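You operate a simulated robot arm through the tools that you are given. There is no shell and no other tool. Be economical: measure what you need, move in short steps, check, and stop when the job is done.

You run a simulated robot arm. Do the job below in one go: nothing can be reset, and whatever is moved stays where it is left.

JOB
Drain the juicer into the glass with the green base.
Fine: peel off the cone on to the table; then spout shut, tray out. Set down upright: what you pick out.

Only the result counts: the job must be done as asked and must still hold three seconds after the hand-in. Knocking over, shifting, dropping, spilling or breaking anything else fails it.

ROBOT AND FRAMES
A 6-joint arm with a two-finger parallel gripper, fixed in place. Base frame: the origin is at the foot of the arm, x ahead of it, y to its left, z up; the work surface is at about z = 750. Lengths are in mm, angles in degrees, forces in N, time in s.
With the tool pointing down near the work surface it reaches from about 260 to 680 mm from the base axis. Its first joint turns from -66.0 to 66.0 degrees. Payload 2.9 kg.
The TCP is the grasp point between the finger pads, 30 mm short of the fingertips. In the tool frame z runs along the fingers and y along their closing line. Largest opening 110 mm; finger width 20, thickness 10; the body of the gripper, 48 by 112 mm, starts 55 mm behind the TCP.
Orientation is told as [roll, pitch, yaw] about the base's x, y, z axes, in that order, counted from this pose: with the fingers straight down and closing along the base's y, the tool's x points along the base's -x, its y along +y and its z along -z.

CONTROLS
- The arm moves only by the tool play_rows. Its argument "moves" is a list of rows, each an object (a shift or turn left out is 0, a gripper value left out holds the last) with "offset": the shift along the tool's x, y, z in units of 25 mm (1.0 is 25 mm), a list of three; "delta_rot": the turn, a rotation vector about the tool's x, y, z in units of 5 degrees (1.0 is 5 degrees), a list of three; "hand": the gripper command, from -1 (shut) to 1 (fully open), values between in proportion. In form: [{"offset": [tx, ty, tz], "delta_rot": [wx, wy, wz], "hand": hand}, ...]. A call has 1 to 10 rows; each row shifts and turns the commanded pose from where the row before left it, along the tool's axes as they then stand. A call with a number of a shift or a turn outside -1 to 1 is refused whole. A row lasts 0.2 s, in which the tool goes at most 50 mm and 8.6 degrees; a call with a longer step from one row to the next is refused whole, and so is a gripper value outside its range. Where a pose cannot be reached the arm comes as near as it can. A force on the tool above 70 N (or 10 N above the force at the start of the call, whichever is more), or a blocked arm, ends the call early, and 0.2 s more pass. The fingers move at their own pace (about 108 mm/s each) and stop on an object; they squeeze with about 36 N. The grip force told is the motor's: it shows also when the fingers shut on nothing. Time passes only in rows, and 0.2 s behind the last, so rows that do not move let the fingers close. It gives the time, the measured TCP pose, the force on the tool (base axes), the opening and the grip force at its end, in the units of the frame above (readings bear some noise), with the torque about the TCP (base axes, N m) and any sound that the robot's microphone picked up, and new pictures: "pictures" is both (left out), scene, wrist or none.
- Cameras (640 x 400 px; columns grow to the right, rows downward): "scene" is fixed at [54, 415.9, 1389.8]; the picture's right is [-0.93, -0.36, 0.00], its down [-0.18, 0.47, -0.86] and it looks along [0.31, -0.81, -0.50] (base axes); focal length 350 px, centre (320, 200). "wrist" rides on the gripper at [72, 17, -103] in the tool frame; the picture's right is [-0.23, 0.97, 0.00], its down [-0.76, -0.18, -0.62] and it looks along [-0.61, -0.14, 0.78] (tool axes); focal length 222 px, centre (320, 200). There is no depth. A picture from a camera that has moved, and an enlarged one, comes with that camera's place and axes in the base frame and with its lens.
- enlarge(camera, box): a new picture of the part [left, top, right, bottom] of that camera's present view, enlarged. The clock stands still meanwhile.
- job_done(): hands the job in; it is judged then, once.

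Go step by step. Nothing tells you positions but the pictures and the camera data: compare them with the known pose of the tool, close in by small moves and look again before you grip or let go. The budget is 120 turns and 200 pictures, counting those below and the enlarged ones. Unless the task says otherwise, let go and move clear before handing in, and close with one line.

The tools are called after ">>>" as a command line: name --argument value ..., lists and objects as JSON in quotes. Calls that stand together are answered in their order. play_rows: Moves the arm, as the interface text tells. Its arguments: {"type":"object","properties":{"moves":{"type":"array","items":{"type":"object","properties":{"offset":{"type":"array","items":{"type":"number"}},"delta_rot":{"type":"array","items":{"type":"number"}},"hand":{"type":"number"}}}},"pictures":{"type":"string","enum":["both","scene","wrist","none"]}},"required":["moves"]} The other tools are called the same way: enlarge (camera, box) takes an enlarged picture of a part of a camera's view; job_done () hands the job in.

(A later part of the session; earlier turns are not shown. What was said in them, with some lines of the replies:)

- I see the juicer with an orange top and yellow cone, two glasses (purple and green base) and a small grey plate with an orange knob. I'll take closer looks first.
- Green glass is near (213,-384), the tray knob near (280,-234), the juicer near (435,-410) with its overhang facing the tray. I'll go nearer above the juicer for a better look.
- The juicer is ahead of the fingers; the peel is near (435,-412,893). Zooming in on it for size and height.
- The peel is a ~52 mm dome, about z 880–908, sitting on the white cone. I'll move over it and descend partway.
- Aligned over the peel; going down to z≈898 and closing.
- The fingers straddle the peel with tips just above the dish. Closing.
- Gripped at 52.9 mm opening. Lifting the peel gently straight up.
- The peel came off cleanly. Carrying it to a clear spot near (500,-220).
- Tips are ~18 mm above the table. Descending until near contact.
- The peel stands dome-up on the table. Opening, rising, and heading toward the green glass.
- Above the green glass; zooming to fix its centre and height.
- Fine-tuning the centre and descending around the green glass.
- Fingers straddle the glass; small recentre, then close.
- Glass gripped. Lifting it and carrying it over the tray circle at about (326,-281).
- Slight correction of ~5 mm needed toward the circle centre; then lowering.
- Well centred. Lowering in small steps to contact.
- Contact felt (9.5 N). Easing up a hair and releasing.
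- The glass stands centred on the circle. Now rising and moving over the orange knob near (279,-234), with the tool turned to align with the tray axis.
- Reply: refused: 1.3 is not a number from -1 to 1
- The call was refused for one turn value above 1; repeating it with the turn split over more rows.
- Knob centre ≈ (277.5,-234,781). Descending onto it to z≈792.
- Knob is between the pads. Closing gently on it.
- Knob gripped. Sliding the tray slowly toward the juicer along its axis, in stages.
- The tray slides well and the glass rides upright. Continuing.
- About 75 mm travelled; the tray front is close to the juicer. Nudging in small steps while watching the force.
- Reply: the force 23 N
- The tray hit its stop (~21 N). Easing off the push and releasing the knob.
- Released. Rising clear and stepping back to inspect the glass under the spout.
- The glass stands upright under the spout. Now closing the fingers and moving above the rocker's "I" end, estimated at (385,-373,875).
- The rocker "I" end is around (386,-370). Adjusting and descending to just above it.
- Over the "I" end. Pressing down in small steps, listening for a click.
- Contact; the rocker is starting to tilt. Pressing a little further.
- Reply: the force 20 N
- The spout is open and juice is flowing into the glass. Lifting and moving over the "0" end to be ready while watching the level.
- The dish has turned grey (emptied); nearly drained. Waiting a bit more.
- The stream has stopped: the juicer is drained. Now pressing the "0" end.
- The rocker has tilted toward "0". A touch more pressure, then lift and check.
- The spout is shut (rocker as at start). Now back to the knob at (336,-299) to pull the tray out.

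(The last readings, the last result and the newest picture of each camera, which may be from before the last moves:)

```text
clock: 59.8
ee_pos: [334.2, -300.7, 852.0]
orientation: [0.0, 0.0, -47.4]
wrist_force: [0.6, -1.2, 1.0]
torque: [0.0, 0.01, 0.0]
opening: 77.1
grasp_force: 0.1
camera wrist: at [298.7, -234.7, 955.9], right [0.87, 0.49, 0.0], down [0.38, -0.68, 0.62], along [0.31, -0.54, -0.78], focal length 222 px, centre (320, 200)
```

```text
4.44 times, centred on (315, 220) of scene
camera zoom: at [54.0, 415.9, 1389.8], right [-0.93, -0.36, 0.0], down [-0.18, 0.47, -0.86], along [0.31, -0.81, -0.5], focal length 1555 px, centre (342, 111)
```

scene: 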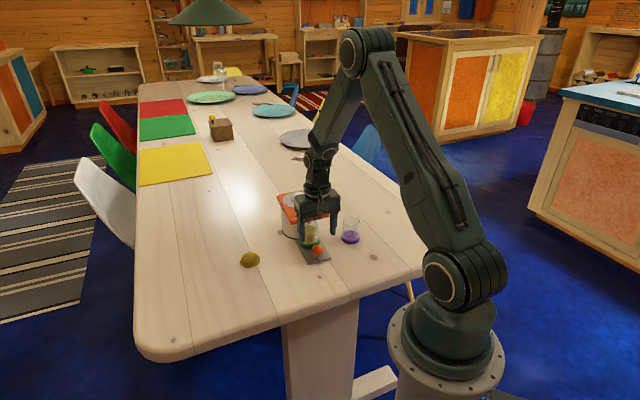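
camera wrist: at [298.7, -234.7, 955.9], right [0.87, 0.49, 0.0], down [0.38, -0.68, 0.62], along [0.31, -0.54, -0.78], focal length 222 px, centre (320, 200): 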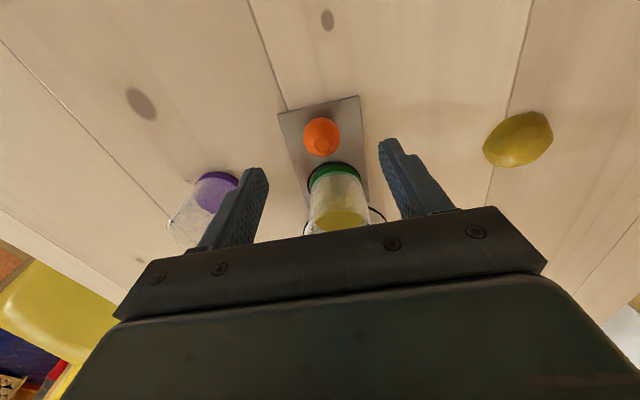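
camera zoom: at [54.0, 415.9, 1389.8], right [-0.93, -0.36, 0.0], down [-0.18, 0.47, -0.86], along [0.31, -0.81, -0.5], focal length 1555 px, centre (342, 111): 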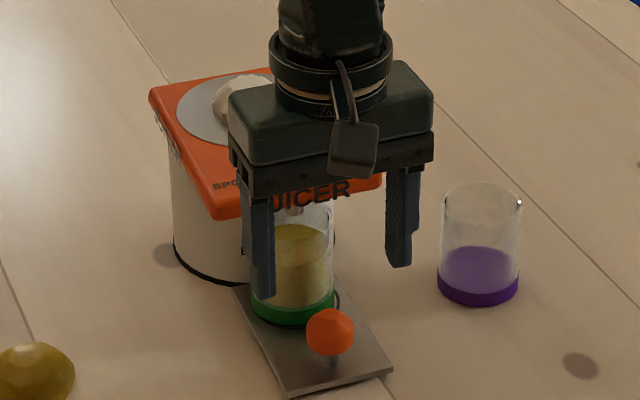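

Descending the remaining 60 mm and closing on the knob.

>>> play_rows --moves '[{"offset": [0.03, 0.05, 0.7]}, {"offset": [0, 0, 0.8]}, {"offset": [0, 0, 0.6]}, {"offset": [0, 0, 0.3]}, {}, {"hand": -0.1}, {"hand": -0.4}, {"hand": -1}, {}, {}]' --pictures "wrist"

>>> enlarge --camera "scene" --box '[275, 175, 355, 265]'

```text
clock: 62.0
ee_pos: [335.5, -298.9, 792.4]
orientation: [0.0, 0.0, -47.5]
wrist_force: [2.4, 1.8, 0.0]
torque: [-0.03, -0.08, 0.03]
opening: 28.8
grasp_force: 35.9
camera wrist: at [299.4, -233.7, 896.2], right [0.87, 0.49, 0.0], down [0.38, -0.68, 0.62], along [0.31, -0.54, -0.78], focal length 222 px, centre (320, 200)
```

wrist: 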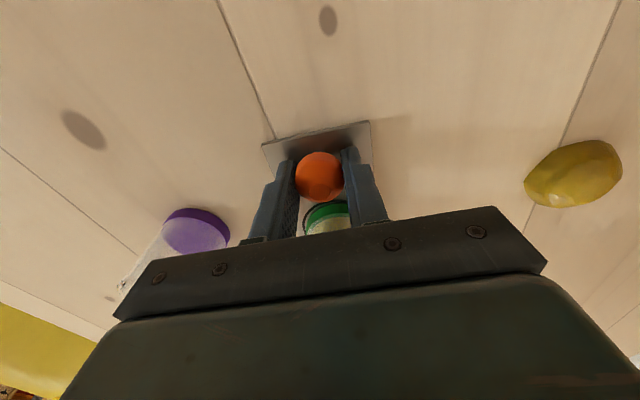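

```text
4.44 times, centred on (315, 220) of scene
camera zoom: at [54.0, 415.9, 1389.8], right [-0.93, -0.36, 0.0], down [-0.18, 0.47, -0.86], along [0.31, -0.81, -0.5], focal length 1555 px, centre (342, 111)
```

zoom: 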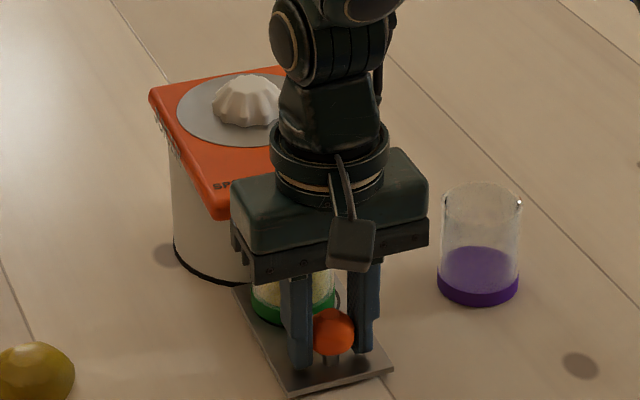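

Knob gripped. Pulling the tray out slowly so that nothing spills.

>>> play_rows --moves '[{"offset": [0.05, 0, 0]}, {"offset": [0.1, 0, 0]}, {"offset": [0.14, 0, 0]}, {"offset": [0.16, 0, 0]}, {"offset": [0.16, 0, 0]}, {"offset": [0.16, 0, 0]}, {"offset": [0.16, 0, 0]}, {"offset": [0.14, 0, 0]}, {"offset": [0.1, 0, 0]}, {"offset": [0.05, 0, 0]}]' --pictures "none"

>>> enlarge --camera "scene" --box '[275, 185, 365, 280]'

```text
clock: 64.2
ee_pos: [314.6, -276.0, 792.7]
orientation: [0.0, 0.1, -47.5]
wrist_force: [1.8, 0.9, 0.7]
torque: [-0.06, -0.02, 0.03]
opening: 29.0
grasp_force: 36.3
```

```text
4.21 times, centred on (320, 232) of scene
camera zoom: at [54.0, 415.9, 1389.8], right [-0.93, -0.36, 0.0], down [-0.18, 0.47, -0.86], along [0.31, -0.81, -0.5], focal length 1473 px, centre (320, 63)
```

zoom: 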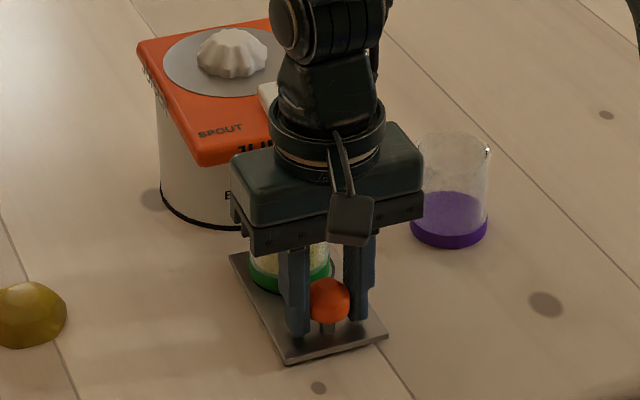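

>>> play_rows --moves '[{"offset": [0.05, 0, 0]}, {"offset": [0.1, 0, 0]}, {"offset": [0.14, 0, 0]}, {"offset": [0.16, 0, 0]}, {"offset": [0.16, 0, 0]}, {"offset": [0.16, 0, 0]}, {"offset": [0.16, 0, 0]}, {"offset": [0.14, 0, 0]}, {"offset": [0.1, 0, 0]}, {"offset": [0.05, 0, 0]}]' --pictures "none"

>>> play_rows --moves '[{"offset": [0.05, 0, 0]}, {"offset": [0.1, 0, 0]}, {"offset": [0.14, 0, 0]}, {"offset": [0.16, 0, 0]}, {"offset": [0.16, 0, 0]}, {"offset": [0.14, 0, 0]}, {"offset": [0.1, 0, 0]}, {"offset": [0.05, 0, 0]}, {}]' --pictures "wrist"

>>> enlarge --camera "scene" --box '[285, 195, 375, 290]'

```text
clock: 66.4
ee_pos: [293.1, -253.9, 792.0]
orientation: [0.1, -0.1, -47.5]
wrist_force: [0.7, 0.1, 0.2]
torque: [0.04, 0.03, -0.02]
opening: 29.0
grasp_force: 35.8
```

```text
clock: 68.4
ee_pos: [279.0, -238.2, 793.5]
orientation: [0.1, 0.1, -47.5]
wrist_force: [0.3, -0.1, -0.1]
torque: [0.06, 0.05, -0.02]
opening: 29.1
grasp_force: 35.9
camera wrist: at [242.4, -172.2, 896.4], right [0.87, 0.49, 0.0], down [0.38, -0.68, 0.62], along [0.31, -0.54, -0.78], focal length 222 px, centre (320, 200)
```

wrist: 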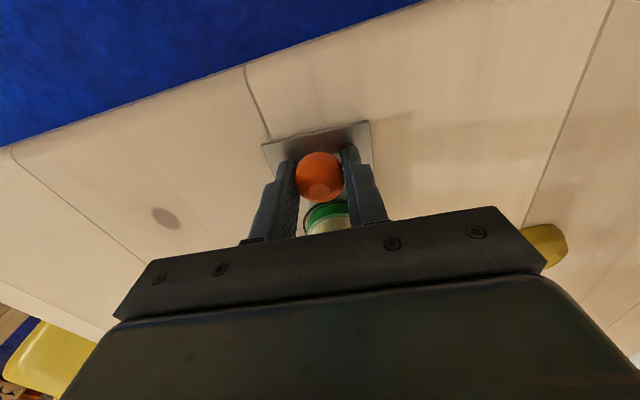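

```text
4.21 times, centred on (330, 242) of scene
camera zoom: at [54.0, 415.9, 1389.8], right [-0.93, -0.36, 0.0], down [-0.18, 0.47, -0.86], along [0.31, -0.81, -0.5], focal length 1473 px, centre (278, 21)
```

zoom: 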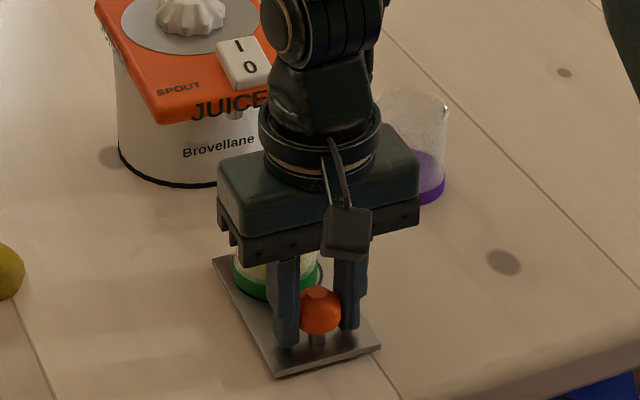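

Almost at the starting place; pulling the last ~4 mm and then releasing.

>>> play_rows --moves '[{"offset": [0.06, 0, 0]}, {"offset": [0.08, 0, 0]}, {"offset": [0.03, 0, 0]}, {}]' --pictures "none"

>>> play_rows --moves '[{"hand": -0.4}, {"hand": 0.0}, {"hand": 0.4}, {}, {"offset": [0, 0, -0.4]}, {"offset": [0.1, 0, -0.8]}, {"offset": [0.3, 0, -0.9]}, {"offset": [0.5, 0, -0.9]}, {"offset": [0.5, 0, -0.9]}, {"offset": [0.5, 0, -0.9]}]'

>>> enlarge --camera "scene" --box '[230, 175, 380, 290]'

```text
clock: 69.4
ee_pos: [276.0, -234.9, 793.4]
orientation: [0.0, -0.2, -47.4]
wrist_force: [6.2, -8.1, 0.7]
torque: [-0.22, -0.21, -0.05]
opening: 29.2
grasp_force: 35.9
```

```text
clock: 71.6
ee_pos: [243.8, -199.0, 913.5]
orientation: [0.0, 0.0, -47.5]
wrist_force: [0.7, -0.5, -0.2]
torque: [0.0, 0.01, -0.01]
opening: 76.9
grasp_force: 0.1
camera wrist: at [207.8, -133.8, 1016.8], right [0.87, 0.49, 0.0], down [0.38, -0.68, 0.62], along [0.31, -0.54, -0.78], focal length 222 px, centre (320, 200)
```

scene: 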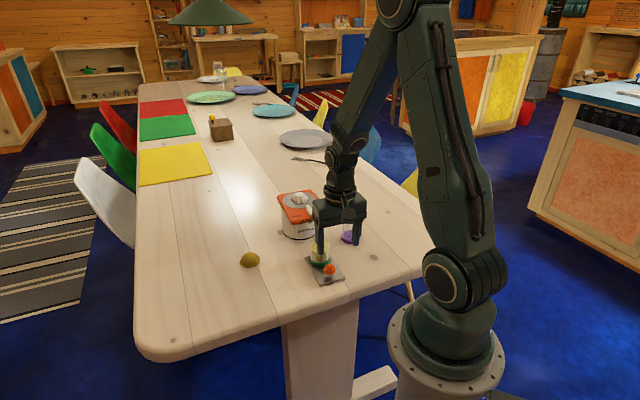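
wrist: 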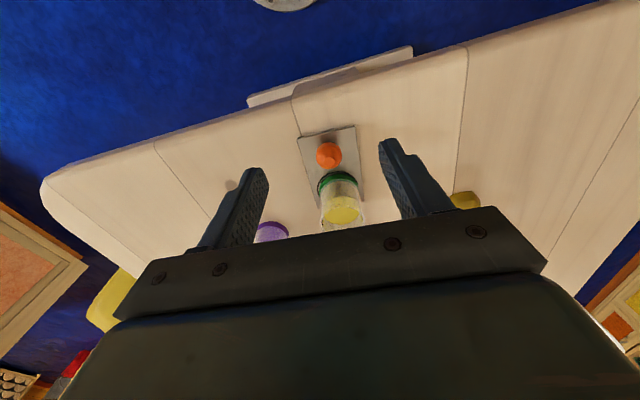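

```text
3.48 times, centred on (305, 232) of scene
camera zoom: at [54.0, 415.9, 1389.8], right [-0.93, -0.36, 0.0], down [-0.18, 0.47, -0.86], along [0.31, -0.81, -0.5], focal length 1217 px, centre (372, 87)
```

zoom: 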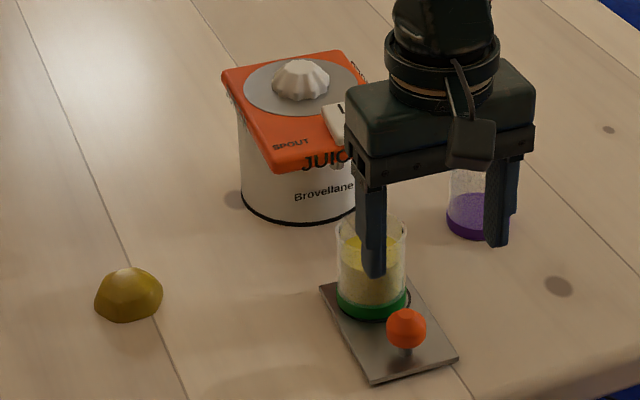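

The tray is fully out at its stop. The filled green-base glass is upright on it, the spout is shut, and the peel is on the table. The arm is clear, so I'm handing in.

>>> play_rows --moves '[{"offset": [0, 0, -0.9]}, {"offset": [0, 0, -0.9]}, {"offset": [0, 0, -0.9]}, {}]' --pictures "scene"

>>> job_done

```text
clock: 72.6
ee_pos: [244.1, -199.5, 981.4]
orientation: [0.0, 0.0, -47.5]
wrist_force: [0.4, 0.1, -1.0]
torque: [0.01, 0.02, 0.01]
opening: 77.1
grasp_force: 0.0
```

scene: 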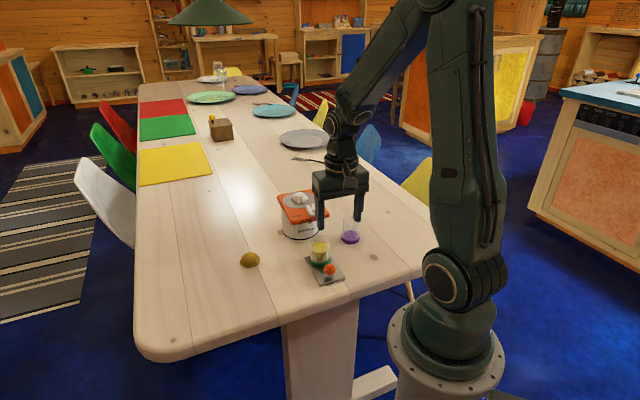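

```text
The job is handed in.
```

The juicer is drained into the green-base glass, which stands upright on the pulled-out tray; the spout is shut, and the peel sits dome-up on the table.
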